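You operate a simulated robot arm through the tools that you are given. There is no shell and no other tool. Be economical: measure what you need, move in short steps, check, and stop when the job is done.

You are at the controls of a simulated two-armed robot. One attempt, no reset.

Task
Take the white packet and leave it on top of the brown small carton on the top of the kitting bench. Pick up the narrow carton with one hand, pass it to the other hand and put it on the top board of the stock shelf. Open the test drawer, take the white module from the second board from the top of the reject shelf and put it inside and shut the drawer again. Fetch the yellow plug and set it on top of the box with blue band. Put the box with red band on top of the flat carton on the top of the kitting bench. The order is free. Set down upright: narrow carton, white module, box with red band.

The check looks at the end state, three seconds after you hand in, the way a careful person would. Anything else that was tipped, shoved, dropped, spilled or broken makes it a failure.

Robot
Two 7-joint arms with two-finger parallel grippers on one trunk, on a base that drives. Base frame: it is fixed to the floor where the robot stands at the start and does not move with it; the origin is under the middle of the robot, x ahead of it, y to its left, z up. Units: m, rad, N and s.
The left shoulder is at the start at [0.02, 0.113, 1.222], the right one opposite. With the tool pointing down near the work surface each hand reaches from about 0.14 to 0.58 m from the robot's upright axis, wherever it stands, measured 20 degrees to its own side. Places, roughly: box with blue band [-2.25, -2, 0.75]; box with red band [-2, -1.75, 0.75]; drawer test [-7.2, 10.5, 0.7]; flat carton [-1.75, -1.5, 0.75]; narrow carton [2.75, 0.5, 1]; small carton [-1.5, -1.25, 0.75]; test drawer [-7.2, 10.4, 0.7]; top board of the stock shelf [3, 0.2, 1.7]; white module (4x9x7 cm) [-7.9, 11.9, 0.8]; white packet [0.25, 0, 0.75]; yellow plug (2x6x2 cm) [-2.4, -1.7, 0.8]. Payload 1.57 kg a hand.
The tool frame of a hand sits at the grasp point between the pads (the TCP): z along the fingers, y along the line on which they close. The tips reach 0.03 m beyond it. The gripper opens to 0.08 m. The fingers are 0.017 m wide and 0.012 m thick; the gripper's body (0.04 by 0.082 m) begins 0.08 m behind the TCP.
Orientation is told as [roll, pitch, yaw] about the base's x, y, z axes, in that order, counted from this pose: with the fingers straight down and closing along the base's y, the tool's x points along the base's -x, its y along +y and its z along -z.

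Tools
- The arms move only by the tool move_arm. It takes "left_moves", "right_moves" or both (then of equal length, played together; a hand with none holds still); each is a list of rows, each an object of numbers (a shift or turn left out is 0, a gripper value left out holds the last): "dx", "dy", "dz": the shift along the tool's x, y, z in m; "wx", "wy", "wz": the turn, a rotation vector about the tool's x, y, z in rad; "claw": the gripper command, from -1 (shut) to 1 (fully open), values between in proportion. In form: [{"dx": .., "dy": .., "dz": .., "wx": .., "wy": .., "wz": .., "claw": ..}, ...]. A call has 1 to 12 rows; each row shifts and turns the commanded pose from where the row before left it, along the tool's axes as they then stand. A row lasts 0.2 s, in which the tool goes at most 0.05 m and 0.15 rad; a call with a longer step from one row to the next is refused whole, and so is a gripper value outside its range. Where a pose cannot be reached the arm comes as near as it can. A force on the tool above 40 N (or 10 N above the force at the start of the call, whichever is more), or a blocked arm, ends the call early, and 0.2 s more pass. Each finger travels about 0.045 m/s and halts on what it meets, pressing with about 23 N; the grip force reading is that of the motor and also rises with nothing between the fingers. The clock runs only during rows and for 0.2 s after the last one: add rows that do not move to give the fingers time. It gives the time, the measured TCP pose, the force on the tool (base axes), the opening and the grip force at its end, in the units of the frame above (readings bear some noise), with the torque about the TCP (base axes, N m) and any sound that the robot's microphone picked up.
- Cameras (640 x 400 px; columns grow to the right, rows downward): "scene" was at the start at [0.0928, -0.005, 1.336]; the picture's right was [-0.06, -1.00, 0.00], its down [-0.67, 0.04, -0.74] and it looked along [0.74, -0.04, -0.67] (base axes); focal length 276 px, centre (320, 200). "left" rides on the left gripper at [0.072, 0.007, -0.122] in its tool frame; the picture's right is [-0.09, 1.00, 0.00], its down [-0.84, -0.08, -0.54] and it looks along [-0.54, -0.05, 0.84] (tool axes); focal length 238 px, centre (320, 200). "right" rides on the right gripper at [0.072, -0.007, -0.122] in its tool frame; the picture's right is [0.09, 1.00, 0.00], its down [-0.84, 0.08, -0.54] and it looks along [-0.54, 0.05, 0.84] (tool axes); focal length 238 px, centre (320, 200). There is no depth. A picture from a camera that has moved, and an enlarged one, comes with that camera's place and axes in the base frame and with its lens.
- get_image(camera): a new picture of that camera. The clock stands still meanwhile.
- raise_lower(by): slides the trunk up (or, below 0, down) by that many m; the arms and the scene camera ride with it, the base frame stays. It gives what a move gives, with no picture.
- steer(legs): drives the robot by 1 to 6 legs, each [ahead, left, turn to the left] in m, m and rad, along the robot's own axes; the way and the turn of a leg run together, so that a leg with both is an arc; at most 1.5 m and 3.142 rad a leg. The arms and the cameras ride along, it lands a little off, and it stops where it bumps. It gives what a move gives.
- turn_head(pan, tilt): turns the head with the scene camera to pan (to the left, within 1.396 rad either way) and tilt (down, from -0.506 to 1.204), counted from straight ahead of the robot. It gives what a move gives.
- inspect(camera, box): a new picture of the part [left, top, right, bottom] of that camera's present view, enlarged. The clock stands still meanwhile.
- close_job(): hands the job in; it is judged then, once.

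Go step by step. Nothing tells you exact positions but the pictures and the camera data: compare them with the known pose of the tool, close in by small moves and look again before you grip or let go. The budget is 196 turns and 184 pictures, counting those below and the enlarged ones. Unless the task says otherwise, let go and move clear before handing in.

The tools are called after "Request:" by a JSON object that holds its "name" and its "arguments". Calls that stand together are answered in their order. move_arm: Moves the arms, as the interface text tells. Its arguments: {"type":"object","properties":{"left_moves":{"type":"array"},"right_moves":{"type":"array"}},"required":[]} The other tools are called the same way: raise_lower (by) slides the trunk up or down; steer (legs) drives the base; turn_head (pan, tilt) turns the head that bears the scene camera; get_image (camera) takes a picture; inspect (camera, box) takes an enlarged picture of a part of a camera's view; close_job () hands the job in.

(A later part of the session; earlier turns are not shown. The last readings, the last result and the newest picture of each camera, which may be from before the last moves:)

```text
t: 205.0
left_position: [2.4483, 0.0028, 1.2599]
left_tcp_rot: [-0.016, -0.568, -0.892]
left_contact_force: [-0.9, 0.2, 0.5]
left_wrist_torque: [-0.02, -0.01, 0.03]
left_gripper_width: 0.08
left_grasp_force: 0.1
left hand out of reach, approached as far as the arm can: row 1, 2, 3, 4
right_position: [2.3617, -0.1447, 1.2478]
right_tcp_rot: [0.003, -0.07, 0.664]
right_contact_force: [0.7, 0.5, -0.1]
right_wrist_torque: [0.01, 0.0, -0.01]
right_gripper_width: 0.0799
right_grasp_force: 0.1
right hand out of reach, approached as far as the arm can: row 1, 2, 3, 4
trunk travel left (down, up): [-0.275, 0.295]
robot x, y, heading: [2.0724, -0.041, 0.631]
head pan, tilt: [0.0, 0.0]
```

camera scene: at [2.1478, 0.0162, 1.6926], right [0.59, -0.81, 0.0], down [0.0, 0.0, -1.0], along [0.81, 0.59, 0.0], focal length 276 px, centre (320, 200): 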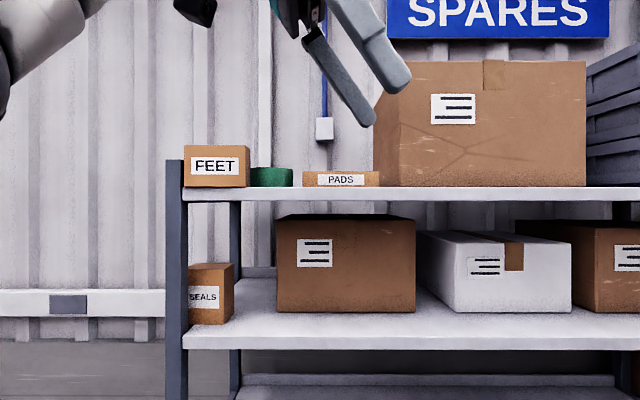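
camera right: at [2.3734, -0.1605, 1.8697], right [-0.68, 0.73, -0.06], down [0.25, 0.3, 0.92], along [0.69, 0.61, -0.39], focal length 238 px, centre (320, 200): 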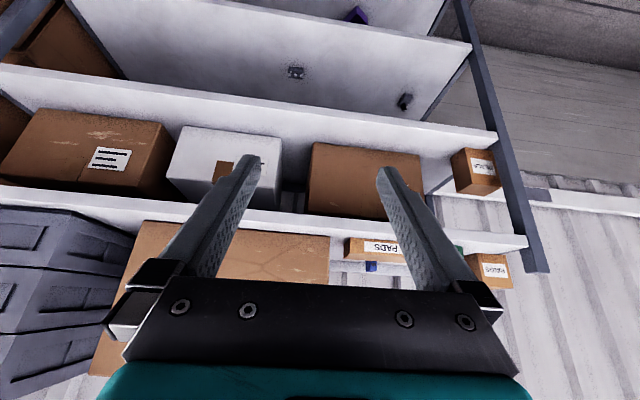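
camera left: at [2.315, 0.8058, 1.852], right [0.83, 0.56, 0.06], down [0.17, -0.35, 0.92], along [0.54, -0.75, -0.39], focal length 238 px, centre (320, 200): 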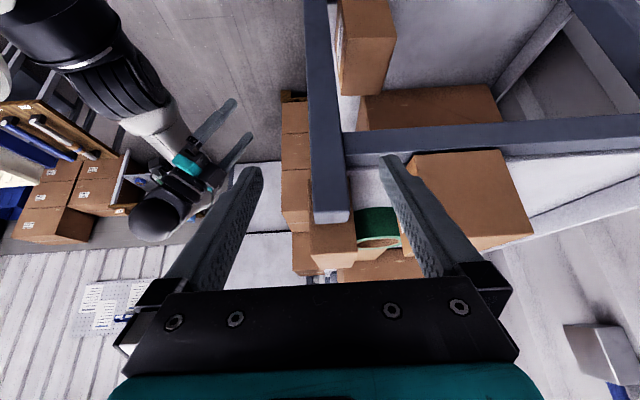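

FEET is standing well on the top board. Tidy up the arms.

Request:
{"name": "move_arm", "arguments": {"left_moves": [{"dx": 0.04, "dz": -0.027}, {"dx": 0.04, "dz": -0.027}, {"dx": 0.04, "dz": -0.027}, {"dx": 0.02, "dz": -0.0137}, {"wy": 0.148}, {"wy": 0.148}, {"wy": 0.148}, {"wy": 0.124}, {"wz": -0.14}, {"wz": -0.14}, {"wz": -0.14}, {"wz": -0.14}]}}

Request:
{"name": "move_arm", "arguments": {"left_moves": [{"wz": -0.14}, {"wz": -0.14}, {"wz": -0.14}, {"wz": -0.14}, {"wz": -0.14}, {"wz": -0.14}, {"wz": -0.14}, {"dz": 0.03}, {"dz": 0.03}], "right_moves": [{"wy": 0.07}, {"dz": 0.03}, {"dz": 0.03}, {"dy": -0.04}, {"dy": -0.04}, {}, {}, {}, {}]}}

Request:
{"name": "turn_head", "arguments": {"pan": 1.0, "tilt": 0.3}}

Request:
{"name": "get_image", "arguments": {"camera": "scene"}}

```text
t: 207.6
left_position: [2.3439, 0.1342, 1.2647]
left_tcp_rot: [-0.011, 0.009, -0.339]
left_contact_force: [0.3, -0.5, -0.6]
left_wrist_torque: [0.0, -0.01, -0.02]
left_gripper_width: 0.0797
left_grasp_force: 0.1
right_position: [2.3612, -0.1454, 1.2472]
right_tcp_rot: [0.004, -0.07, 0.665]
right_contact_force: [-0.4, -0.5, 0.4]
right_wrist_torque: [-0.01, -0.01, -0.01]
right_gripper_width: 0.0798
right_grasp_force: 0.1
trunk travel left (down, up): [-0.275, 0.295]
robot x, y, heading: [2.066, -0.0447, 0.635]
head pan, tilt: [0.0, 0.0]
```

```text
t: 209.6
left_position: [2.3427, 0.1346, 1.2062]
left_tcp_rot: [0.001, 0.014, 0.64]
left_contact_force: [-0.5, -0.4, 0.3]
left_wrist_torque: [-0.02, -0.03, -0.02]
left_gripper_width: 0.0801
left_grasp_force: 0.0
right_position: [2.4106, -0.1572, 1.1779]
right_tcp_rot: [0.004, 0.002, 0.664]
right_contact_force: [-0.9, -0.7, 0.9]
right_wrist_torque: [-0.01, -0.02, 0.02]
right_gripper_width: 0.08
right_grasp_force: 0.0
right hand out of reach, approached as far as the arm can: row 4, 5
trunk travel left (down, up): [-0.275, 0.295]
robot x, y, heading: [2.0677, -0.0433, 0.63]
head pan, tilt: [0.0, 0.0]
```

```text
t: 210.9
left_position: [2.3431, 0.1332, 1.2054]
left_tcp_rot: [0.0, 0.014, 0.638]
left_contact_force: [-0.5, 0.0, -0.1]
left_wrist_torque: [0.03, -0.01, 0.04]
left_gripper_width: 0.0802
left_grasp_force: 0.2
right_position: [2.4107, -0.1576, 1.1788]
right_tcp_rot: [0.004, 0.001, 0.663]
right_contact_force: [0.0, 0.3, 0.0]
right_wrist_torque: [0.03, 0.0, 0.03]
right_gripper_width: 0.0799
right_grasp_force: 0.0
trunk travel left (down, up): [-0.275, 0.295]
robot x, y, heading: [2.07, -0.0438, 0.631]
head pan, tilt: [1.0, 0.3]
```

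```text
60 pictures are left
camera scene: at [2.0694, 0.0559, 1.375], right [1.0, 0.06, 0.0], down [0.02, -0.29, -0.96], along [-0.06, 0.95, -0.3], focal length 276 px, centre (320, 200)
```

scene: 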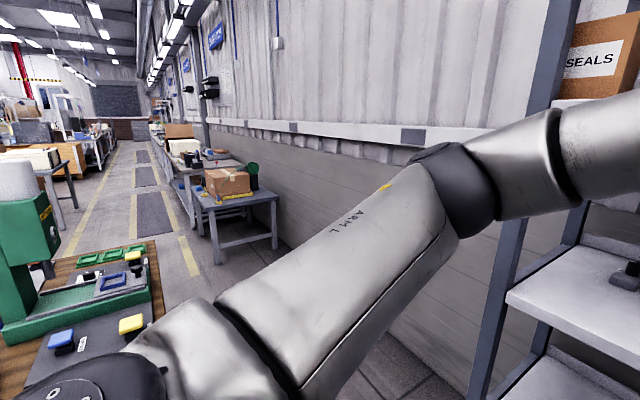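

An aisle runs along the wall toward the drawer area. I'll turn to face along it and pass between the bench end and the shelf.

Request:
{"name": "steer", "arguments": {"legs": [[0, 0, 1.64], [0.664, -0.332, 0], [0.75, -0.2, 0]]}}

Request:
{"name": "turn_head", "arguments": {"pan": 0.0, "tilt": 0.3}}

Request:
{"name": "get_image", "arguments": {"camera": "scene"}}

```text
t: 222.7
left_position: [1.3466, 1.6319, 1.2064]
left_tcp_rot: [-0.001, 0.014, 2.294]
left_contact_force: [0.3, -0.1, -0.9]
left_wrist_torque: [-0.04, 0.0, 0.0]
left_gripper_width: 0.0797
left_grasp_force: 0.1
right_position: [1.6316, 1.7237, 1.1792]
right_tcp_rot: [0.004, 0.001, 2.317]
right_contact_force: [0.2, -0.5, 0.6]
right_wrist_torque: [0.01, -0.03, -0.01]
right_gripper_width: 0.0802
right_grasp_force: 0.1
trunk travel left (down, up): [-0.275, 0.295]
robot x, y, heading: [1.5472, 1.3732, 2.286]
head pan, tilt: [1.0, 0.3]
```

```text
t: 223.9
left_position: [1.3467, 1.6327, 1.2044]
left_tcp_rot: [-0.001, 0.013, 2.294]
left_contact_force: [0.5, -0.6, -0.3]
left_wrist_torque: [-0.02, 0.03, -0.02]
left_gripper_width: 0.0798
left_grasp_force: 0.1
right_position: [1.6316, 1.724, 1.1791]
right_tcp_rot: [0.003, 0.0, 2.315]
right_contact_force: [-0.3, 1.4, -0.3]
right_wrist_torque: [0.02, 0.02, -0.02]
right_gripper_width: 0.0798
right_grasp_force: 0.1
trunk travel left (down, up): [-0.275, 0.295]
robot x, y, heading: [1.5442, 1.3712, 2.288]
head pan, tilt: [0.0, 0.3]
```

```text
59 pictures are left
camera scene: at [1.4773, 1.4492, 1.375], right [0.75, 0.66, 0.0], down [0.19, -0.22, -0.96], along [-0.63, 0.72, -0.3], focal length 276 px, centre (320, 200)
```

scene: 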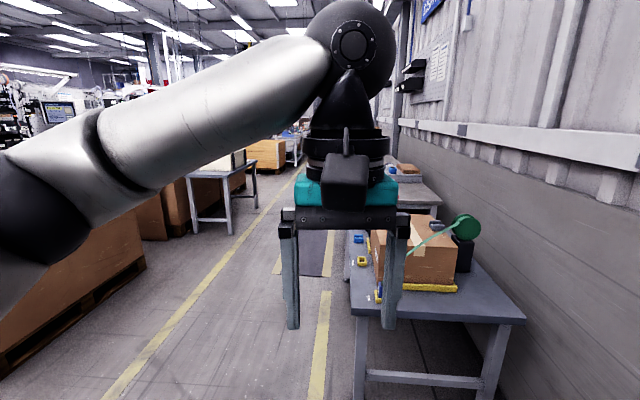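

Request:
{"name": "steer", "arguments": {"legs": [[0.3, 0.15, 0], [0.3, 0.38, 0], [1.4, 0, 0]]}}

Request:
{"name": "turn_head", "arguments": {"pan": 0.0, "tilt": 0.15}}

Request:
{"name": "get_image", "arguments": {"camera": "scene"}}

```text
t: 235.3
left_position: [-0.3877, 2.8068, 1.2061]
left_tcp_rot: [-0.001, 0.013, 2.301]
left_contact_force: [0.0, -0.1, 0.3]
left_wrist_torque: [-0.01, -0.03, -0.03]
left_gripper_width: 0.0803
left_grasp_force: 0.0
right_position: [-0.1035, 2.9013, 1.1795]
right_tcp_rot: [0.004, 0.0, 2.327]
right_contact_force: [-0.1, -0.5, -0.9]
right_wrist_torque: [0.03, -0.02, 0.01]
right_gripper_width: 0.0803
right_grasp_force: 0.0
trunk travel left (down, up): [-0.275, 0.295]
robot x, y, heading: [-0.1842, 2.5467, 2.292]
head pan, tilt: [0.0, 0.3]
```

```text
t: 236.0
left_position: [-0.3879, 2.8074, 1.2056]
left_tcp_rot: [0.001, 0.014, 2.304]
left_contact_force: [1.2, 0.1, 0.5]
left_wrist_torque: [-0.01, 0.02, 0.03]
left_gripper_width: 0.0799
left_grasp_force: 0.0
right_position: [-0.1034, 2.9032, 1.1787]
right_tcp_rot: [0.003, 0.0, 2.328]
right_contact_force: [1.0, 0.8, -0.3]
right_wrist_torque: [0.01, -0.01, 0.01]
right_gripper_width: 0.0803
right_grasp_force: 0.0
trunk travel left (down, up): [-0.275, 0.295]
robot x, y, heading: [-0.1837, 2.5467, 2.294]
head pan, tilt: [0.0, 0.15]
```

```text
58 pictures are left
camera scene: at [-0.2545, 2.6254, 1.3889], right [0.75, 0.66, 0.0], down [0.1, -0.11, -0.99], along [-0.66, 0.74, -0.15], focal length 276 px, centre (320, 200)
```

scene: 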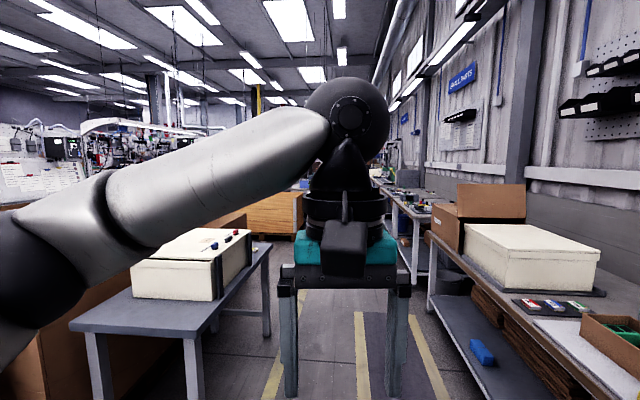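

Request:
{"name": "steer", "arguments": {"legs": [[0.5, -0.2, 0], [1.5, 0, 0], [0.8, 0, 0]]}}

Request:
{"name": "turn_head", "arguments": {"pan": 0.35, "tilt": 0.15}}

Request:
{"name": "get_image", "arguments": {"camera": "scene"}}

```text
t: 250.0
left_position: [-2.0819, 5.0418, 1.2055]
left_tcp_rot: [-0.001, 0.013, 2.295]
left_contact_force: [0.0, 0.6, 0.2]
left_wrist_torque: [-0.03, -0.02, 0.01]
left_gripper_width: 0.0801
left_grasp_force: 0.1
right_position: [-1.7957, 5.1339, 1.1782]
right_tcp_rot: [0.003, 0.001, 2.319]
right_contact_force: [0.3, -0.3, 0.2]
right_wrist_torque: [0.04, -0.01, 0.0]
right_gripper_width: 0.0801
right_grasp_force: 0.1
trunk travel left (down, up): [-0.275, 0.295]
robot x, y, heading: [-1.8809, 4.7836, 2.289]
head pan, tilt: [0.0, 0.15]
```

```text
t: 250.8
left_position: [-2.0817, 5.0418, 1.2059]
left_tcp_rot: [0.0, 0.015, 2.293]
left_contact_force: [-1.0, -0.4, -0.2]
left_wrist_torque: [0.01, 0.0, 0.0]
left_gripper_width: 0.0802
left_grasp_force: 0.0
right_position: [-1.7972, 5.1331, 1.1781]
right_tcp_rot: [0.003, -0.001, 2.317]
right_contact_force: [0.0, 0.2, 0.3]
right_wrist_torque: [0.0, 0.05, 0.0]
right_gripper_width: 0.08
right_grasp_force: 0.1
trunk travel left (down, up): [-0.275, 0.295]
robot x, y, heading: [-1.8834, 4.783, 2.285]
head pan, tilt: [0.351, 0.15]
```

```text
57 pictures are left
camera scene: at [-1.9701, 4.8336, 1.389], right [0.48, 0.88, 0.0], down [0.13, -0.07, -0.99], along [-0.87, 0.48, -0.15], focal length 276 px, centre (320, 200)
```

scene: 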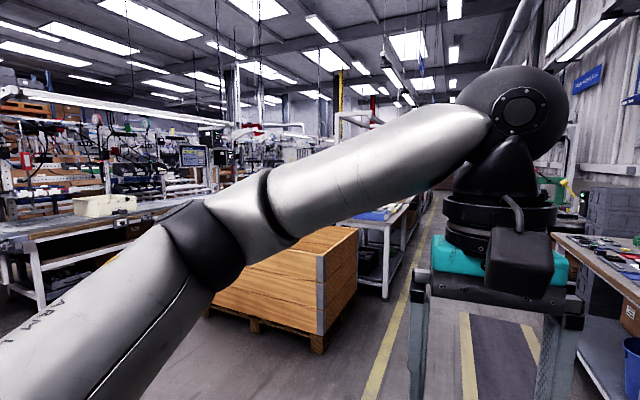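

Request:
{"name": "steer", "arguments": {"legs": [[1.5, 0, 0], [1.3, 0, 0]]}}

Request:
{"name": "get_image", "arguments": {"camera": "scene"}}

```text
t: 264.4
left_position: [-3.9208, 7.1536, 1.2066]
left_tcp_rot: [0.001, 0.014, 2.297]
left_contact_force: [-0.6, -0.5, 0.7]
left_wrist_torque: [0.01, 0.0, 0.0]
left_gripper_width: 0.0799
left_grasp_force: 0.1
right_position: [-3.6378, 7.2457, 1.1787]
right_tcp_rot: [0.003, 0.0, 2.32]
right_contact_force: [0.0, -0.8, -0.5]
right_wrist_torque: [0.01, 0.01, -0.02]
right_gripper_width: 0.08
right_grasp_force: 0.0
trunk travel left (down, up): [-0.275, 0.295]
robot x, y, heading: [-3.7204, 6.8924, 2.288]
head pan, tilt: [0.351, 0.15]
```

```text
56 pictures are left
camera scene: at [-3.8097, 6.946, 1.389], right [0.48, 0.88, 0.0], down [0.13, -0.07, -0.99], along [-0.87, 0.48, -0.15], focal length 276 px, centre (320, 200)
```

scene: 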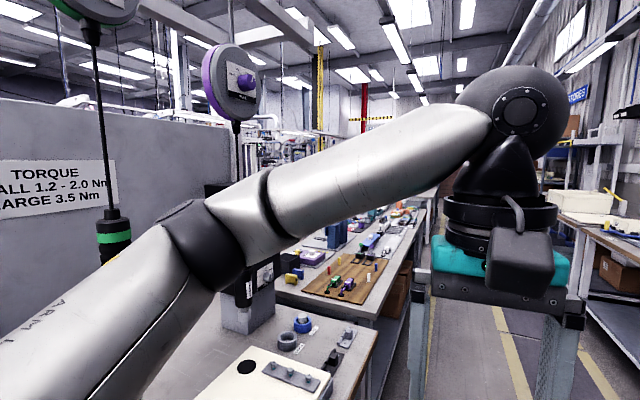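

Request:
{"name": "steer", "arguments": {"legs": [[0, 0, -0.1], [0.6, -0.35, 0], [1.5, 0, 0], [0.6, 0, 0]]}}

Request:
{"name": "turn_head", "arguments": {"pan": 0.2, "tilt": 0.2}}

Request:
{"name": "get_image", "arguments": {"camera": "scene"}}

```text
t: 278.7
left_position: [-5.2129, 9.544, 1.206]
left_tcp_rot: [0.0, 0.014, 2.22]
left_contact_force: [-0.1, 0.9, -0.2]
left_wrist_torque: [-0.06, 0.02, -0.02]
left_gripper_width: 0.0798
left_grasp_force: 0.0
right_position: [-4.9203, 9.6144, 1.1791]
right_tcp_rot: [0.004, 0.001, 2.246]
right_contact_force: [-0.2, 0.1, 0.1]
right_wrist_torque: [0.01, -0.01, 0.03]
right_gripper_width: 0.0801
right_grasp_force: 0.1
trunk travel left (down, up): [-0.275, 0.295]
robot x, y, heading: [-5.0352, 9.2707, 2.217]
head pan, tilt: [0.351, 0.15]
```

```text
t: 279.4
left_position: [-5.2113, 9.5432, 1.2064]
left_tcp_rot: [0.0, 0.012, 2.223]
left_contact_force: [0.2, 0.6, 0.4]
left_wrist_torque: [-0.02, 0.04, -0.01]
left_gripper_width: 0.0801
left_grasp_force: 0.0
right_position: [-4.9215, 9.6153, 1.1787]
right_tcp_rot: [0.003, -0.001, 2.245]
right_contact_force: [-0.2, 0.2, 0.8]
right_wrist_torque: [0.0, 0.02, 0.0]
right_gripper_width: 0.08
right_grasp_force: 0.1
trunk travel left (down, up): [-0.275, 0.295]
robot x, y, heading: [-5.0355, 9.2699, 2.215]
head pan, tilt: [0.201, 0.201]
```

```text
55 pictures are left
camera scene: at [-5.1081, 9.3391, 1.3843], right [0.66, 0.75, 0.0], down [0.15, -0.13, -0.98], along [-0.73, 0.65, -0.2], focal length 276 px, centre (320, 200)
```

scene: 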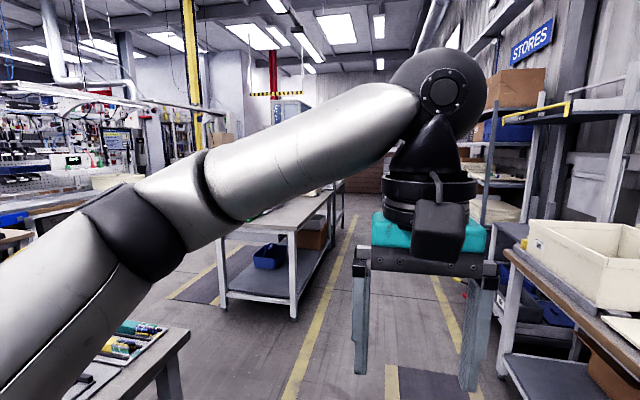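

Request:
{"name": "inspect", "arguments": {"camera": "scene", "box": [180, 120, 380, 330]}}

```text
1.90 times, centred on (280, 225) of scene
camera zoom: at [-5.1081, 9.3391, 1.3843], right [0.66, 0.75, 0.0], down [0.15, -0.13, -0.98], along [-0.73, 0.65, -0.2], focal length 526 px, centre (396, 152)
```

zoom: 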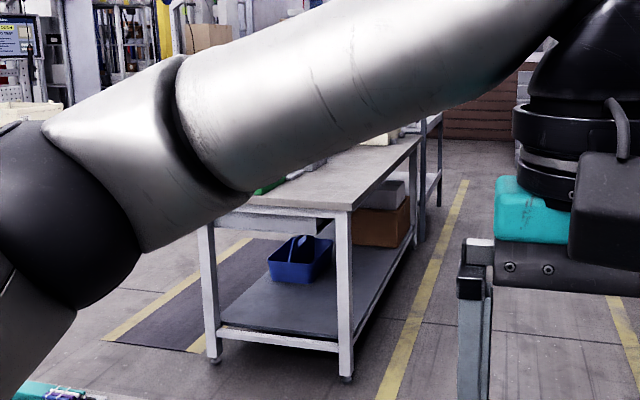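

Request:
{"name": "steer", "arguments": {"legs": [[0.8, 0.3, 0.5]]}}

Request:
{"name": "turn_head", "arguments": {"pan": -0.3, "tilt": 0.4}}

Request:
{"name": "get_image", "arguments": {"camera": "scene"}}

```text
t: 283.4
left_position: [-6.0443, 9.7003, 1.2063]
left_tcp_rot: [0.001, 0.011, 2.686]
left_contact_force: [0.1, 0.5, -0.3]
left_wrist_torque: [-0.02, 0.02, 0.02]
left_gripper_width: 0.0802
left_grasp_force: 0.1
right_position: [-5.8157, 9.8941, 1.1792]
right_tcp_rot: [0.003, 0.001, 2.707]
right_contact_force: [-0.2, 0.1, -0.2]
right_wrist_torque: [0.01, 0.03, 0.02]
right_gripper_width: 0.0799
right_grasp_force: 0.1
trunk travel left (down, up): [-0.275, 0.295]
robot x, y, heading: [-5.763, 9.5334, 2.671]
head pan, tilt: [0.201, 0.201]
stopped in leg 1: the robot was blocked; the commanded pose is now the measured one
```

```text
t: 284.4
left_position: [-6.0459, 9.6998, 1.2058]
left_tcp_rot: [-0.002, 0.014, 2.687]
left_contact_force: [-0.7, 1.1, 0.7]
left_wrist_torque: [0.02, 0.01, 0.0]
left_gripper_width: 0.0802
left_grasp_force: 0.0
right_position: [-5.8175, 9.8936, 1.1784]
right_tcp_rot: [0.004, 0.0, 2.706]
right_contact_force: [0.1, 0.5, -0.2]
right_wrist_torque: [-0.01, 0.0, 0.0]
right_gripper_width: 0.08
right_grasp_force: 0.1
trunk travel left (down, up): [-0.275, 0.295]
robot x, y, heading: [-5.7589, 9.5355, 2.676]
head pan, tilt: [-0.3, 0.4]
```

```text
53 pictures are left
camera scene: at [-5.8385, 9.6034, 1.3658], right [0.69, 0.72, 0.0], down [0.28, -0.27, -0.92], along [-0.66, 0.64, -0.39], focal length 276 px, centre (320, 200)
```

scene: 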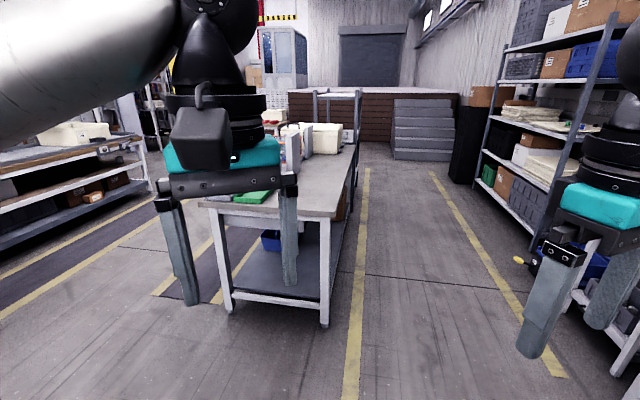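

Blocked by something on my left. I'll look there before moving.

Request:
{"name": "turn_head", "arguments": {"pan": 1.2, "tilt": 0.7}}

Request:
{"name": "get_image", "arguments": {"camera": "scene"}}

```text
t: 286.0
left_position: [-6.0455, 9.7002, 1.2066]
left_tcp_rot: [0.001, 0.013, 2.685]
left_contact_force: [-0.7, -0.3, -0.1]
left_wrist_torque: [-0.02, 0.03, -0.01]
left_gripper_width: 0.0802
left_grasp_force: 0.1
right_position: [-5.8176, 9.8929, 1.1794]
right_tcp_rot: [0.005, -0.002, 2.706]
right_contact_force: [-0.3, -0.1, 0.4]
right_wrist_torque: [-0.03, 0.02, -0.01]
right_gripper_width: 0.0798
right_grasp_force: 0.0
trunk travel left (down, up): [-0.275, 0.295]
robot x, y, heading: [-5.7609, 9.5358, 2.675]
head pan, tilt: [1.201, 0.7]
```

```text
52 pictures are left
camera scene: at [-5.8347, 9.4824, 1.3389], right [-0.67, 0.74, 0.0], down [0.48, 0.43, -0.77], along [-0.57, -0.51, -0.64], focal length 276 px, centre (320, 200)
```

scene: 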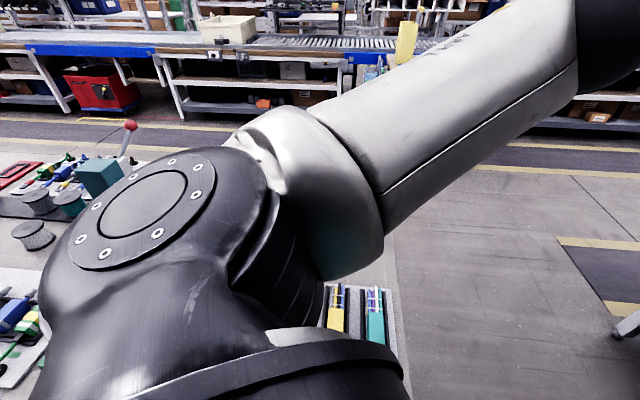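

The base touched the long table's end; nothing looks disturbed. Move right, away from it, then forward.

Request:
{"name": "steer", "arguments": {"legs": [[0.05, -0.3, 0], [0.45, 0, 0]]}}

Request:
{"name": "turn_head", "arguments": {"pan": 1.2, "tilt": 0.6}}

Request:
{"name": "get_image", "arguments": {"camera": "scene"}}

Request:
{"name": "turn_head", "arguments": {"pan": -0.1, "tilt": 0.5}}

Request:
{"name": "get_image", "arguments": {"camera": "scene"}}

```text
t: 290.3
left_position: [-6.3573, 10.1885, 1.206]
left_tcp_rot: [0.001, 0.013, 2.693]
left_contact_force: [-0.2, 0.0, 0.1]
left_wrist_torque: [-0.01, -0.02, 0.03]
left_gripper_width: 0.0799
left_grasp_force: 0.1
right_position: [-6.129, 10.3831, 1.1784]
right_tcp_rot: [0.004, 0.0, 2.711]
right_contact_force: [-0.7, -0.6, -0.3]
right_wrist_torque: [-0.01, 0.0, 0.01]
right_gripper_width: 0.0796
right_grasp_force: 0.0
trunk travel left (down, up): [-0.275, 0.295]
robot x, y, heading: [-6.0721, 10.026, 2.686]
head pan, tilt: [1.201, 0.7]
```

```text
t: 291.0
left_position: [-6.357, 10.1873, 1.2059]
left_tcp_rot: [0.001, 0.015, 2.691]
left_contact_force: [0.2, -0.3, 0.3]
left_wrist_torque: [-0.02, -0.01, 0.0]
left_gripper_width: 0.08
left_grasp_force: 0.0
right_position: [-6.1278, 10.383, 1.1786]
right_tcp_rot: [0.003, 0.0, 2.712]
right_contact_force: [0.1, 0.4, 0.3]
right_wrist_torque: [0.03, 0.0, 0.01]
right_gripper_width: 0.0798
right_grasp_force: 0.1
trunk travel left (down, up): [-0.275, 0.295]
robot x, y, heading: [-6.0742, 10.0244, 2.678]
head pan, tilt: [1.201, 0.6]
```

```text
51 pictures are left
camera scene: at [-6.1473, 9.9692, 1.3475], right [-0.67, 0.74, 0.0], down [0.42, 0.38, -0.82], along [-0.61, -0.56, -0.57], focal length 276 px, centre (320, 200)
```

scene: 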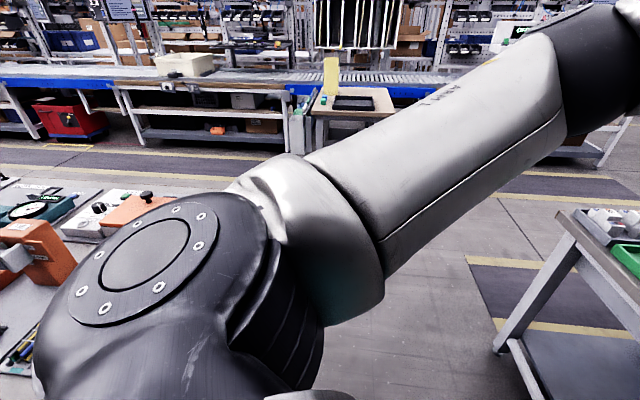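

```text
t: 292.5
left_position: [-6.3569, 10.1878, 1.2057]
left_tcp_rot: [0.001, 0.016, 2.693]
left_contact_force: [0.3, -0.6, -0.3]
left_wrist_torque: [0.01, -0.04, -0.04]
left_gripper_width: 0.0797
left_grasp_force: 0.1
right_position: [-6.1287, 10.3828, 1.1786]
right_tcp_rot: [0.003, 0.0, 2.712]
right_contact_force: [-0.1, -0.3, -0.4]
right_wrist_torque: [0.0, 0.01, -0.04]
right_gripper_width: 0.08
right_grasp_force: 0.1
trunk travel left (down, up): [-0.275, 0.295]
robot x, y, heading: [-6.0708, 10.025, 2.677]
head pan, tilt: [-0.099, 0.499]
```

```text
50 pictures are left
camera scene: at [-6.1592, 10.0771, 1.3566], right [0.53, 0.85, 0.0], down [0.41, -0.25, -0.88], along [-0.74, 0.47, -0.48], focal length 276 px, centre (320, 200)
```

scene: 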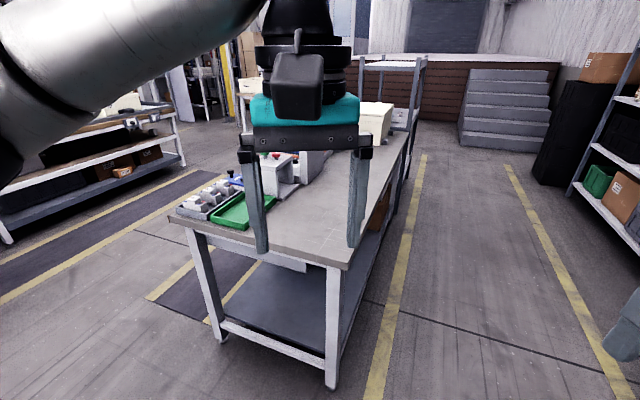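

Request:
{"name": "inspect", "arguments": {"camera": "scene", "box": [160, 40, 440, 290]}}

```text
1.60 times, centred on (300, 165) of scene
camera zoom: at [-6.1592, 10.0771, 1.3566], right [0.53, 0.85, 0.0], down [0.41, -0.25, -0.88], along [-0.74, 0.47, -0.48], focal length 442 px, centre (352, 256)
```

zoom: 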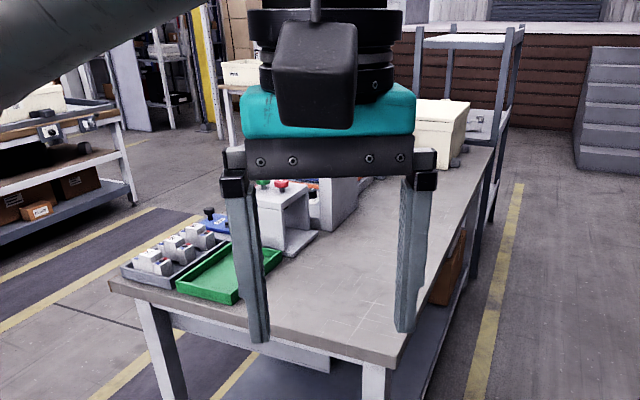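

The test table's working side (with the under-table drawer) is its far-left side. I'll drive round its near end to that side.

Request:
{"name": "steer", "arguments": {"legs": [[0, 0, 1.098], [1.45, 0.03, 0], [0, 0, -1.568], [0.95, 0.1, 0], [0, 0, -1.57]]}}

Request:
{"name": "turn_head", "arguments": {"pan": 0, "tilt": 0.6}}

Request:
{"name": "get_image", "arguments": {"camera": "scene"}}

```text
t: 314.8
left_position: [-7.591, 10.0218, 1.2065]
left_tcp_rot: [-0.001, 0.014, 0.629]
left_contact_force: [0.9, -0.2, -0.5]
left_wrist_torque: [0.01, 0.0, 0.02]
left_gripper_width: 0.0798
left_grasp_force: 0.1
right_position: [-7.5248, 9.7279, 1.1792]
right_tcp_rot: [0.004, -0.001, 0.653]
right_contact_force: [-0.4, -0.4, -0.6]
right_wrist_torque: [0.01, 0.02, 0.04]
right_gripper_width: 0.0801
right_grasp_force: 0.1
trunk travel left (down, up): [-0.275, 0.295]
robot x, y, heading: [-7.8677, 9.8453, 0.623]
head pan, tilt: [-0.099, 0.499]
```

```text
t: 315.4
left_position: [-7.5904, 10.0224, 1.2047]
left_tcp_rot: [-0.001, 0.014, 0.631]
left_contact_force: [0.0, 1.2, -0.4]
left_wrist_torque: [0.02, 0.02, -0.02]
left_gripper_width: 0.0801
left_grasp_force: 0.0
right_position: [-7.5258, 9.7284, 1.1787]
right_tcp_rot: [0.002, -0.001, 0.652]
right_contact_force: [-0.4, 0.2, 0.2]
right_wrist_torque: [0.0, -0.04, 0.02]
right_gripper_width: 0.0803
right_grasp_force: 0.0
trunk travel left (down, up): [-0.275, 0.295]
robot x, y, heading: [-7.8701, 9.8471, 0.618]
head pan, tilt: [0.0, 0.6]
```

```text
48 pictures are left
camera scene: at [-7.7883, 9.9044, 1.3475], right [0.58, -0.81, 0.0], down [-0.46, -0.33, -0.83], along [0.67, 0.48, -0.56], focal length 276 px, centre (320, 200)
```

scene: 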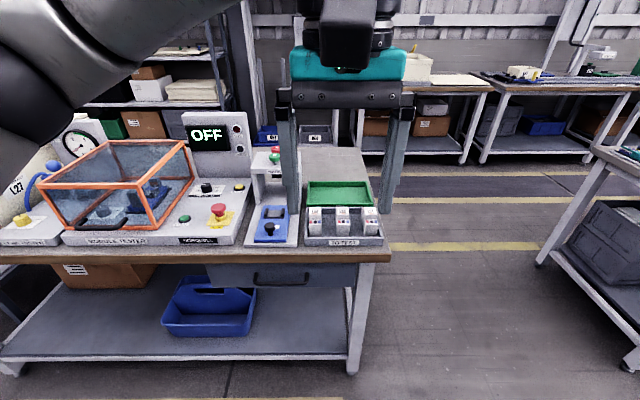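

Found it: the drawer with a dark bar handle under the table's edge. Zoom to measure the handle.

Request:
{"name": "inspect", "arguments": {"camera": "scene", "box": [190, 230, 370, 330]}}

Request:
{"name": "inspect", "arguments": {"camera": "left", "box": [160, 0, 480, 200]}}

```text
3.56 times, centred on (280, 280) of scene
camera zoom: at [-7.7883, 9.9044, 1.3475], right [0.58, -0.81, 0.0], down [-0.46, -0.33, -0.83], along [0.67, 0.48, -0.56], focal length 982 px, centre (462, -84)
```

zoom: 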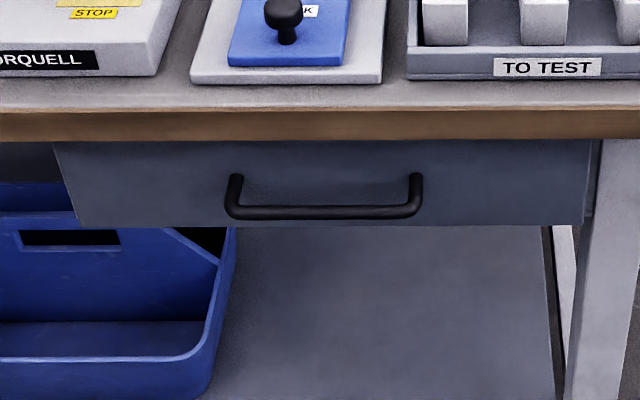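

```text
2.00 times, centred on (320, 100) of left
camera zoom: at [-7.6521, 9.9861, 1.3288], right [-0.51, 0.86, 0.0], down [0.73, 0.44, 0.53], along [0.46, 0.27, -0.85], focal length 477 px, centre (320, 400)
```

zoom: 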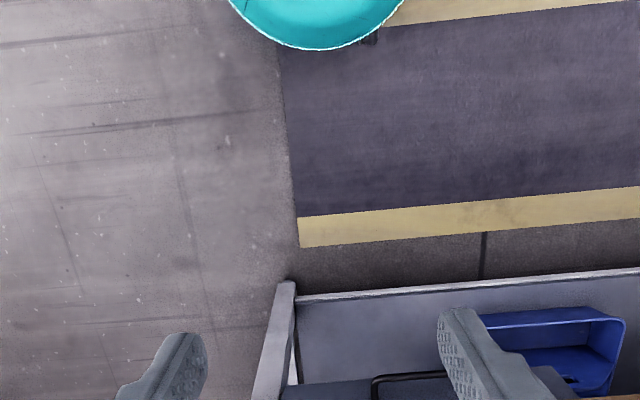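

Bar centre about (-7.427,10.304, z≈0.70), drawer front ~3.5 cm behind it. I'll hook it with the right hand's closed fingertips. Shift left, lower the trunk, tilt the hand.

Request:
{"name": "steer", "arguments": {"legs": [[0, 0.25, 0.01]]}}

Request:
{"name": "raise_lower", "arguments": {"by": -0.25}}

Request:
{"name": "move_arm", "arguments": {"right_moves": [{"wy": -0.15, "claw": -1}, {"wy": -0.15}, {"wy": -0.15}, {}, {}, {}, {}]}}

Request:
{"name": "get_image", "arguments": {"camera": "scene"}}

```text
t: 317.3
left_position: [-7.7386, 10.2286, 1.205]
left_tcp_rot: [-0.001, 0.015, 0.637]
left_contact_force: [0.7, -0.3, -0.3]
left_wrist_torque: [-0.01, -0.01, 0.01]
left_gripper_width: 0.0802
left_grasp_force: 0.0
right_position: [-7.671, 9.9349, 1.1794]
right_tcp_rot: [0.003, 0.0, 0.662]
right_contact_force: [0.7, 0.2, 0.0]
right_wrist_torque: [-0.04, -0.01, 0.03]
right_gripper_width: 0.0799
right_grasp_force: 0.1
trunk travel left (down, up): [-0.275, 0.295]
robot x, y, heading: [-8.0122, 10.0523, 0.632]
head pan, tilt: [0.0, 0.6]
```

```text
t: 319.9
left_position: [-7.7371, 10.2279, 0.9549]
left_tcp_rot: [0.0, 0.014, 0.638]
left_contact_force: [-0.2, 0.0, -0.4]
left_wrist_torque: [-0.04, -0.01, 0.02]
left_gripper_width: 0.08
left_grasp_force: 0.0
right_position: [-7.6708, 9.9346, 0.9271]
right_tcp_rot: [0.004, -0.003, 0.658]
right_contact_force: [0.7, -0.6, 0.2]
right_wrist_torque: [0.0, 0.03, -0.03]
right_gripper_width: 0.0801
right_grasp_force: 0.1
trunk travel left (down, up): [-0.025, 0.545]
robot x, y, heading: [-8.0128, 10.0497, 0.626]
head pan, tilt: [0.0, 0.6]
```

```text
t: 321.4
left_position: [-7.7374, 10.2276, 0.9563]
left_tcp_rot: [-0.001, 0.014, 0.637]
left_contact_force: [0.1, 0.4, 0.6]
left_wrist_torque: [0.02, 0.03, -0.02]
left_gripper_width: 0.08
left_grasp_force: 0.0
right_position: [-7.6603, 9.9317, 0.9404]
right_tcp_rot: [0.005, -0.449, 0.658]
right_contact_force: [-0.2, 0.4, 0.1]
right_wrist_torque: [0.01, -0.01, -0.01]
right_gripper_width: 0.0001
right_grasp_force: 21.1
right hand out of reach, approached as far as the arm can: row 3
trunk travel left (down, up): [-0.025, 0.545]
robot x, y, heading: [-8.0151, 10.0481, 0.627]
head pan, tilt: [0.0, 0.6]
```

```text
45 pictures are left
camera scene: at [-7.9352, 10.1085, 1.0975], right [0.59, -0.81, 0.0], down [-0.46, -0.33, -0.83], along [0.67, 0.48, -0.56], focal length 276 px, centre (320, 200)
```

scene: 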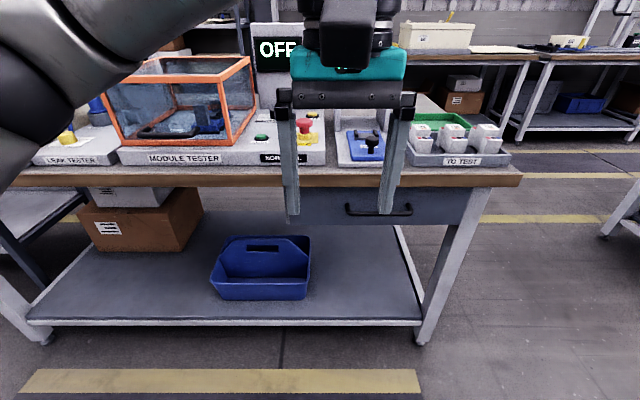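

Refined: bar centre (-7.430,10.299,0.704). Move the closed fingers to the pre-hook pose.

Request:
{"name": "move_arm", "arguments": {"right_moves": [{"dx": -0.0283, "dz": 0.029, "dy": 0.015}, {"dx": -0.0283, "dz": 0.029, "dy": 0.015}, {"dx": -0.0283, "dz": 0.029, "dy": 0.015}, {"dx": -0.0283, "dz": 0.029, "dy": 0.015}, {"dx": -0.0283, "dz": 0.029, "dy": 0.015}, {"dx": -0.0283, "dz": 0.029, "dy": 0.015}, {"dx": -0.0283, "dz": 0.029, "dy": 0.015}, {"dx": -0.0283, "dz": 0.029, "dy": 0.015}, {"dx": -0.0283, "dz": 0.029, "dy": 0.015}, {"dx": -0.0283, "dz": 0.029, "dy": 0.015}, {}]}}

Request:
{"name": "get_image", "arguments": {"camera": "right"}}

Request:
{"name": "inspect", "arguments": {"camera": "scene", "box": [300, 150, 480, 260]}}

```text
t: 323.9
left_position: [-7.7382, 10.2276, 0.9572]
left_tcp_rot: [0.001, 0.015, 0.638]
left_contact_force: [-0.1, 0.7, -0.1]
left_wrist_torque: [0.0, 0.0, 0.0]
left_gripper_width: 0.0801
left_grasp_force: 0.1
right_position: [-7.4508, 10.2844, 0.8018]
right_tcp_rot: [0.003, -0.451, 0.656]
right_contact_force: [0.6, 0.2, -1.5]
right_wrist_torque: [-0.04, 0.0, 0.0]
right_gripper_width: 0.0
right_grasp_force: 21.4
trunk travel left (down, up): [-0.025, 0.545]
robot x, y, heading: [-8.0123, 10.0474, 0.628]
head pan, tilt: [0.0, 0.6]
```

```text
44 pictures are left
camera right: at [-7.5402, 10.2064, 0.8798], right [-0.68, 0.74, -0.04], down [0.36, 0.38, 0.85], along [0.64, 0.56, -0.52], focal length 238 px, centre (320, 200)
```

right: 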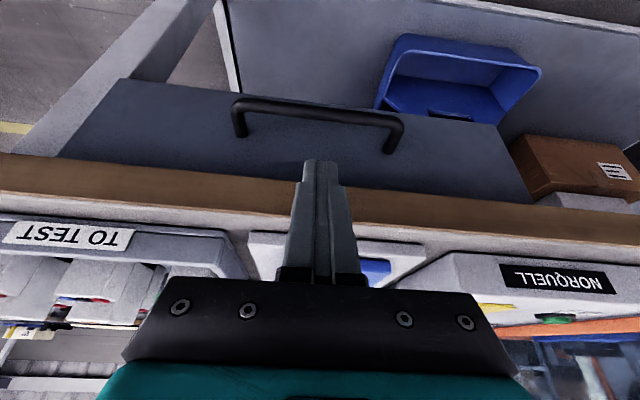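

```text
3.56 times, centred on (390, 205) of scene
camera zoom: at [-7.9352, 10.1086, 1.0975], right [0.59, -0.81, 0.0], down [-0.46, -0.33, -0.82], along [0.67, 0.48, -0.57], focal length 982 px, centre (71, 182)
```

zoom: 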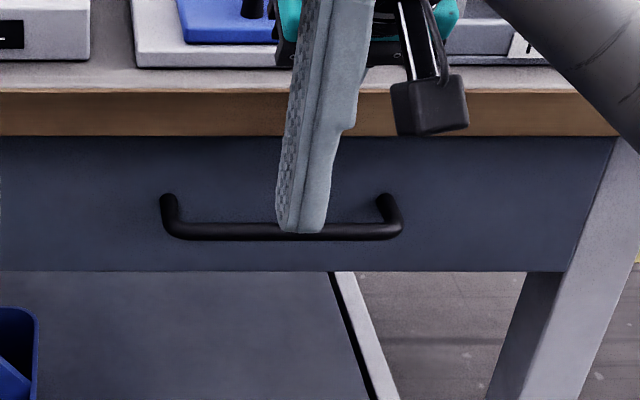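

The line-up is good: the fingers will pass just behind the bar. Insert 8 cm along the fingers.

Request:
{"name": "move_arm", "arguments": {"right_moves": [{"dz": 0.03}, {"dz": 0.03}, {"dz": 0.02}, {}]}}

Request:
{"name": "get_image", "arguments": {"camera": "right"}}

```text
t: 324.9
left_position: [-7.7374, 10.2269, 0.9564]
left_tcp_rot: [0.0, 0.013, 0.638]
left_contact_force: [0.1, 0.7, -0.1]
left_wrist_torque: [-0.03, 0.01, 0.02]
left_gripper_width: 0.08
left_grasp_force: 0.1
right_position: [-7.4238, 10.3056, 0.7292]
right_tcp_rot: [0.003, -0.451, 0.658]
right_contact_force: [-0.1, 0.2, 0.9]
right_wrist_torque: [0.0, 0.0, -0.01]
right_gripper_width: 0.0
right_grasp_force: 21.2
trunk travel left (down, up): [-0.025, 0.545]
robot x, y, heading: [-8.0138, 10.0498, 0.624]
head pan, tilt: [0.0, 0.6]
```

```text
42 pictures are left
camera right: at [-7.5133, 10.228, 0.8073], right [-0.68, 0.74, -0.04], down [0.36, 0.38, 0.85], along [0.64, 0.56, -0.52], focal length 238 px, centre (320, 200)
```

right: 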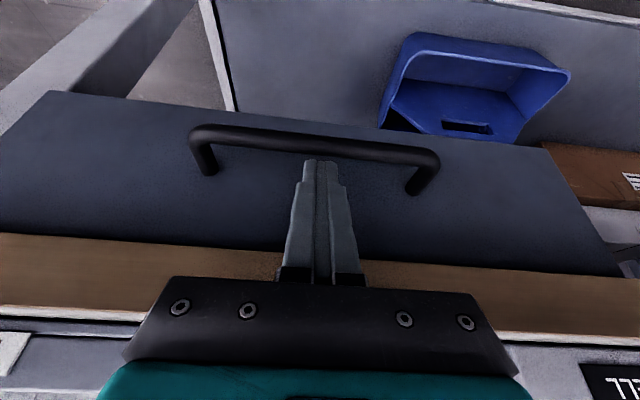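

Tip is behind the bar but shallow; go 12 mm deeper, then pull back gently.

Request:
{"name": "move_arm", "arguments": {"right_moves": [{"dz": 0.006}, {"dz": 0.006}, {}]}}

Request:
{"name": "move_arm", "arguments": {"right_moves": [{"dx": 0.018, "dz": -0.0087}, {"dx": 0.027, "dz": -0.013}, {"dx": 0.027, "dz": -0.013}, {}]}}

Request:
{"name": "get_image", "arguments": {"camera": "right"}}

```text
t: 325.6
left_position: [-7.7397, 10.2269, 0.9567]
left_tcp_rot: [0.002, 0.012, 0.635]
left_contact_force: [0.3, 0.2, -0.8]
left_wrist_torque: [-0.04, -0.01, -0.01]
left_gripper_width: 0.08
left_grasp_force: 0.0
right_position: [-7.4206, 10.3088, 0.7194]
right_tcp_rot: [0.005, -0.449, 0.657]
right_contact_force: [-8.4, -7.1, 4.2]
right_wrist_torque: [-0.14, 0.14, -0.03]
right_gripper_width: 0.0001
right_grasp_force: 21.6
trunk travel left (down, up): [-0.025, 0.545]
robot x, y, heading: [-8.0157, 10.0501, 0.628]
head pan, tilt: [0.0, 0.6]
```

```text
t: 326.6
left_position: [-7.7373, 10.2271, 0.9566]
left_tcp_rot: [0.0, 0.016, 0.638]
left_contact_force: [0.0, 0.7, 0.5]
left_wrist_torque: [-0.01, 0.02, -0.02]
left_gripper_width: 0.0801
left_grasp_force: 0.0
right_position: [-7.4814, 10.26, 0.7182]
right_tcp_rot: [0.004, -0.449, 0.657]
right_contact_force: [-0.1, 0.2, -1.1]
right_wrist_torque: [0.06, -0.01, -0.02]
right_gripper_width: 0.0
right_grasp_force: 21.7
trunk travel left (down, up): [-0.025, 0.545]
robot x, y, heading: [-8.0137, 10.0543, 0.628]
head pan, tilt: [0.0, 0.6]
```

```text
41 pictures are left
camera right: at [-7.5719, 10.182, 0.7968], right [-0.67, 0.74, -0.04], down [0.36, 0.38, 0.85], along [0.64, 0.56, -0.52], focal length 238 px, centre (320, 200)
```

right: 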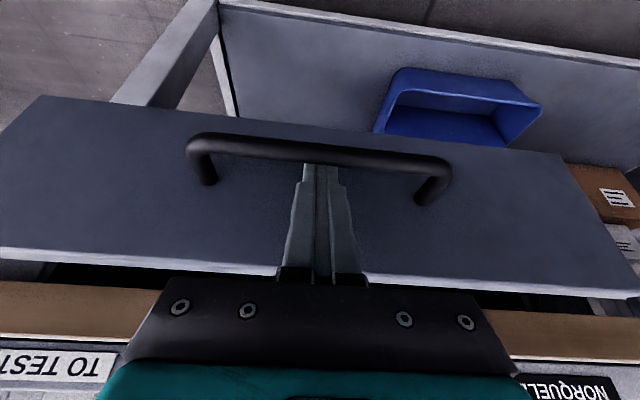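

The drawer is opening. Pull another 15 cm.

Request:
{"name": "move_arm", "arguments": {"right_moves": [{"dx": 0.027, "dz": -0.013}, {"dx": 0.027, "dz": -0.013}, {"dx": 0.027, "dz": -0.013}, {"dx": 0.027, "dz": -0.013}, {"dx": 0.027, "dz": -0.013}, {}]}}

Request:
{"name": "get_image", "arguments": {"camera": "scene"}}

```text
t: 328.1
left_position: [-7.7374, 10.2278, 0.9568]
left_tcp_rot: [0.0, 0.012, 0.637]
left_contact_force: [0.6, 0.5, 0.4]
left_wrist_torque: [0.0, 0.01, 0.02]
left_gripper_width: 0.0799
left_grasp_force: 0.1
right_position: [-7.6008, 10.169, 0.7181]
right_tcp_rot: [0.003, -0.451, 0.659]
right_contact_force: [-0.3, -1.0, -0.3]
right_wrist_torque: [-0.01, 0.04, -0.03]
right_gripper_width: 0.0
right_grasp_force: 21.0
trunk travel left (down, up): [-0.025, 0.545]
robot x, y, heading: [-8.0132, 10.0506, 0.623]
head pan, tilt: [0.0, 0.6]
```

```text
40 pictures are left
camera scene: at [-7.9352, 10.1084, 1.0975], right [0.59, -0.81, 0.0], down [-0.46, -0.33, -0.83], along [0.67, 0.48, -0.56], focal length 276 px, centre (320, 200)
```

scene: 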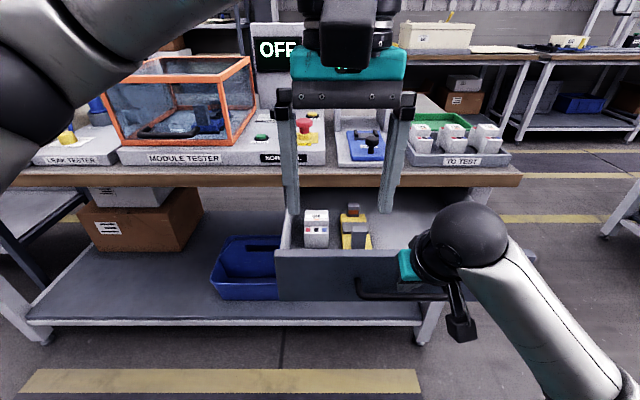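

Drawer is open about 22 cm, with free room on the right. Unhook, back away, raise the trunk, and look for the reject shelf.

Request:
{"name": "move_arm", "arguments": {"right_moves": [{"dz": -0.03}, {"dz": -0.04}, {"dz": -0.04}, {"dz": -0.04}, {"dz": -0.03}, {}]}}

Request:
{"name": "steer", "arguments": {"legs": [[-0.35, 0, 0]]}}

Request:
{"name": "raise_lower", "arguments": {"by": 0.25}}

Request:
{"name": "turn_head", "arguments": {"pan": 0.75, "tilt": 0.3}}

Request:
{"name": "get_image", "arguments": {"camera": "scene"}}

```text
t: 329.4
left_position: [-7.7373, 10.2279, 0.9558]
left_tcp_rot: [0.0, 0.013, 0.638]
left_contact_force: [0.0, -0.2, -1.0]
left_wrist_torque: [-0.05, 0.0, 0.01]
left_gripper_width: 0.0802
left_grasp_force: 0.1
right_position: [-7.6628, 10.1193, 0.881]
right_tcp_rot: [0.003, -0.451, 0.656]
right_contact_force: [-0.5, 0.2, 0.3]
right_wrist_torque: [-0.02, -0.03, 0.02]
right_gripper_width: 0.0002
right_grasp_force: 21.4
trunk travel left (down, up): [-0.025, 0.545]
robot x, y, heading: [-8.014, 10.0476, 0.628]
head pan, tilt: [0.0, 0.6]
```

```text
t: 331.7
left_position: [-8.0217, 10.0225, 0.9552]
left_tcp_rot: [-0.001, 0.013, 0.637]
left_contact_force: [0.0, -0.1, 0.8]
left_wrist_torque: [0.0, 0.0, -0.04]
left_gripper_width: 0.0801
left_grasp_force: 0.1
right_position: [-7.9468, 9.9134, 0.8815]
right_tcp_rot: [0.003, -0.449, 0.657]
right_contact_force: [-0.2, -0.3, 0.5]
right_wrist_torque: [0.0, 0.0, 0.02]
right_gripper_width: 0.0
right_grasp_force: 21.4
trunk travel left (down, up): [-0.025, 0.545]
robot x, y, heading: [-8.296, 9.8435, 0.624]
head pan, tilt: [0.0, 0.6]
```

```text
t: 334.3
left_position: [-8.0218, 10.0222, 1.2056]
left_tcp_rot: [-0.001, 0.014, 0.636]
left_contact_force: [0.0, -0.1, -0.8]
left_wrist_torque: [0.02, 0.0, 0.02]
left_gripper_width: 0.0802
left_grasp_force: 0.1
right_position: [-7.9451, 9.9138, 1.1306]
right_tcp_rot: [0.004, -0.453, 0.66]
right_contact_force: [0.4, 0.5, -0.2]
right_wrist_torque: [0.01, -0.03, -0.01]
right_gripper_width: 0.0
right_grasp_force: 21.5
trunk travel left (down, up): [-0.275, 0.295]
robot x, y, heading: [-8.2945, 9.845, 0.626]
head pan, tilt: [0.0, 0.6]
```

```text
t: 335.4
left_position: [-8.0214, 10.0213, 1.2059]
left_tcp_rot: [0.001, 0.014, 0.637]
left_contact_force: [-0.9, -0.1, 0.7]
left_wrist_torque: [0.02, -0.01, -0.03]
left_gripper_width: 0.08
left_grasp_force: 0.0
right_position: [-7.9465, 9.9139, 1.1312]
right_tcp_rot: [0.004, -0.451, 0.657]
right_contact_force: [-0.4, 0.1, 0.4]
right_wrist_torque: [-0.02, -0.02, -0.04]
right_gripper_width: 0.0
right_grasp_force: 21.0
trunk travel left (down, up): [-0.275, 0.295]
robot x, y, heading: [-8.2953, 9.8436, 0.626]
head pan, tilt: [0.75, 0.3]
```

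```text
39 pictures are left
camera scene: at [-8.2725, 9.9425, 1.375], right [0.98, -0.19, 0.0], down [-0.06, -0.29, -0.96], along [0.18, 0.94, -0.3], focal length 276 px, centre (320, 200)
```

scene: 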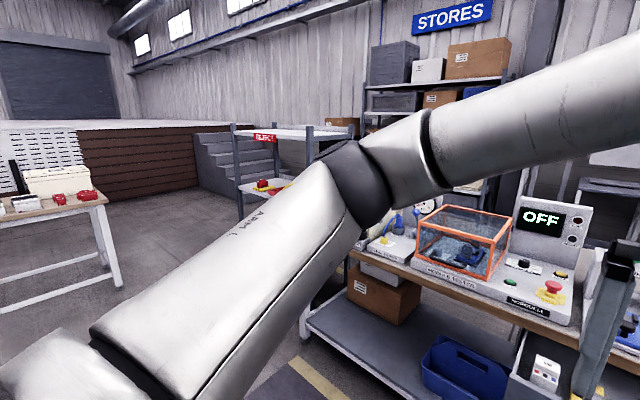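

The reject shelf stands past the table's far end. I'll drive along this side to it.

Request:
{"name": "steer", "arguments": {"legs": [[0, 0, 1.0], [1.2, 0.36, 0]]}}

Request:
{"name": "turn_head", "arguments": {"pan": -0.5, "tilt": 0.4}}

Request:
{"name": "get_image", "arguments": {"camera": "scene"}}

```text
t: 344.3
left_position: [-8.7178, 11.3521, 1.2053]
left_tcp_rot: [0.0, 0.014, 1.631]
left_contact_force: [0.8, -0.2, 0.2]
left_wrist_torque: [0.0, 0.0, -0.02]
left_gripper_width: 0.0797
left_grasp_force: 0.0
right_position: [-8.5867, 11.3557, 1.1316]
right_tcp_rot: [0.003, -0.451, 1.651]
right_contact_force: [0.5, 0.8, 0.7]
right_wrist_torque: [0.0, -0.05, -0.03]
right_gripper_width: 0.0
right_grasp_force: 21.4
trunk travel left (down, up): [-0.275, 0.295]
robot x, y, heading: [-8.7228, 11.0255, 1.621]
head pan, tilt: [0.75, 0.3]
```

```text
t: 345.7
left_position: [-8.7167, 11.3522, 1.2059]
left_tcp_rot: [0.0, 0.014, 1.632]
left_contact_force: [-0.2, 0.2, 0.5]
left_wrist_torque: [0.01, -0.02, 0.0]
left_gripper_width: 0.0802
left_grasp_force: 0.0
right_position: [-8.5866, 11.3575, 1.1318]
right_tcp_rot: [0.004, -0.45, 1.651]
right_contact_force: [0.4, 0.3, -0.3]
right_wrist_torque: [0.0, 0.03, -0.02]
right_gripper_width: 0.0
right_grasp_force: 21.6
trunk travel left (down, up): [-0.275, 0.295]
robot x, y, heading: [-8.7148, 11.025, 1.621]
head pan, tilt: [-0.499, 0.4]
```

```text
38 pictures are left
camera scene: at [-8.6816, 11.1179, 1.3657], right [0.9, -0.43, 0.0], down [-0.17, -0.35, -0.92], along [0.4, 0.83, -0.39], focal length 276 px, centre (320, 200)
```

scene: 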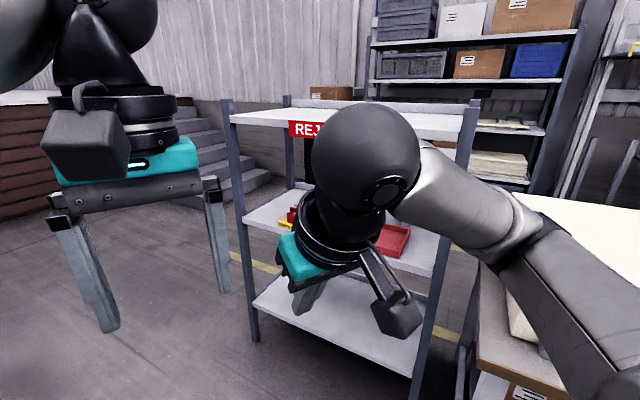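

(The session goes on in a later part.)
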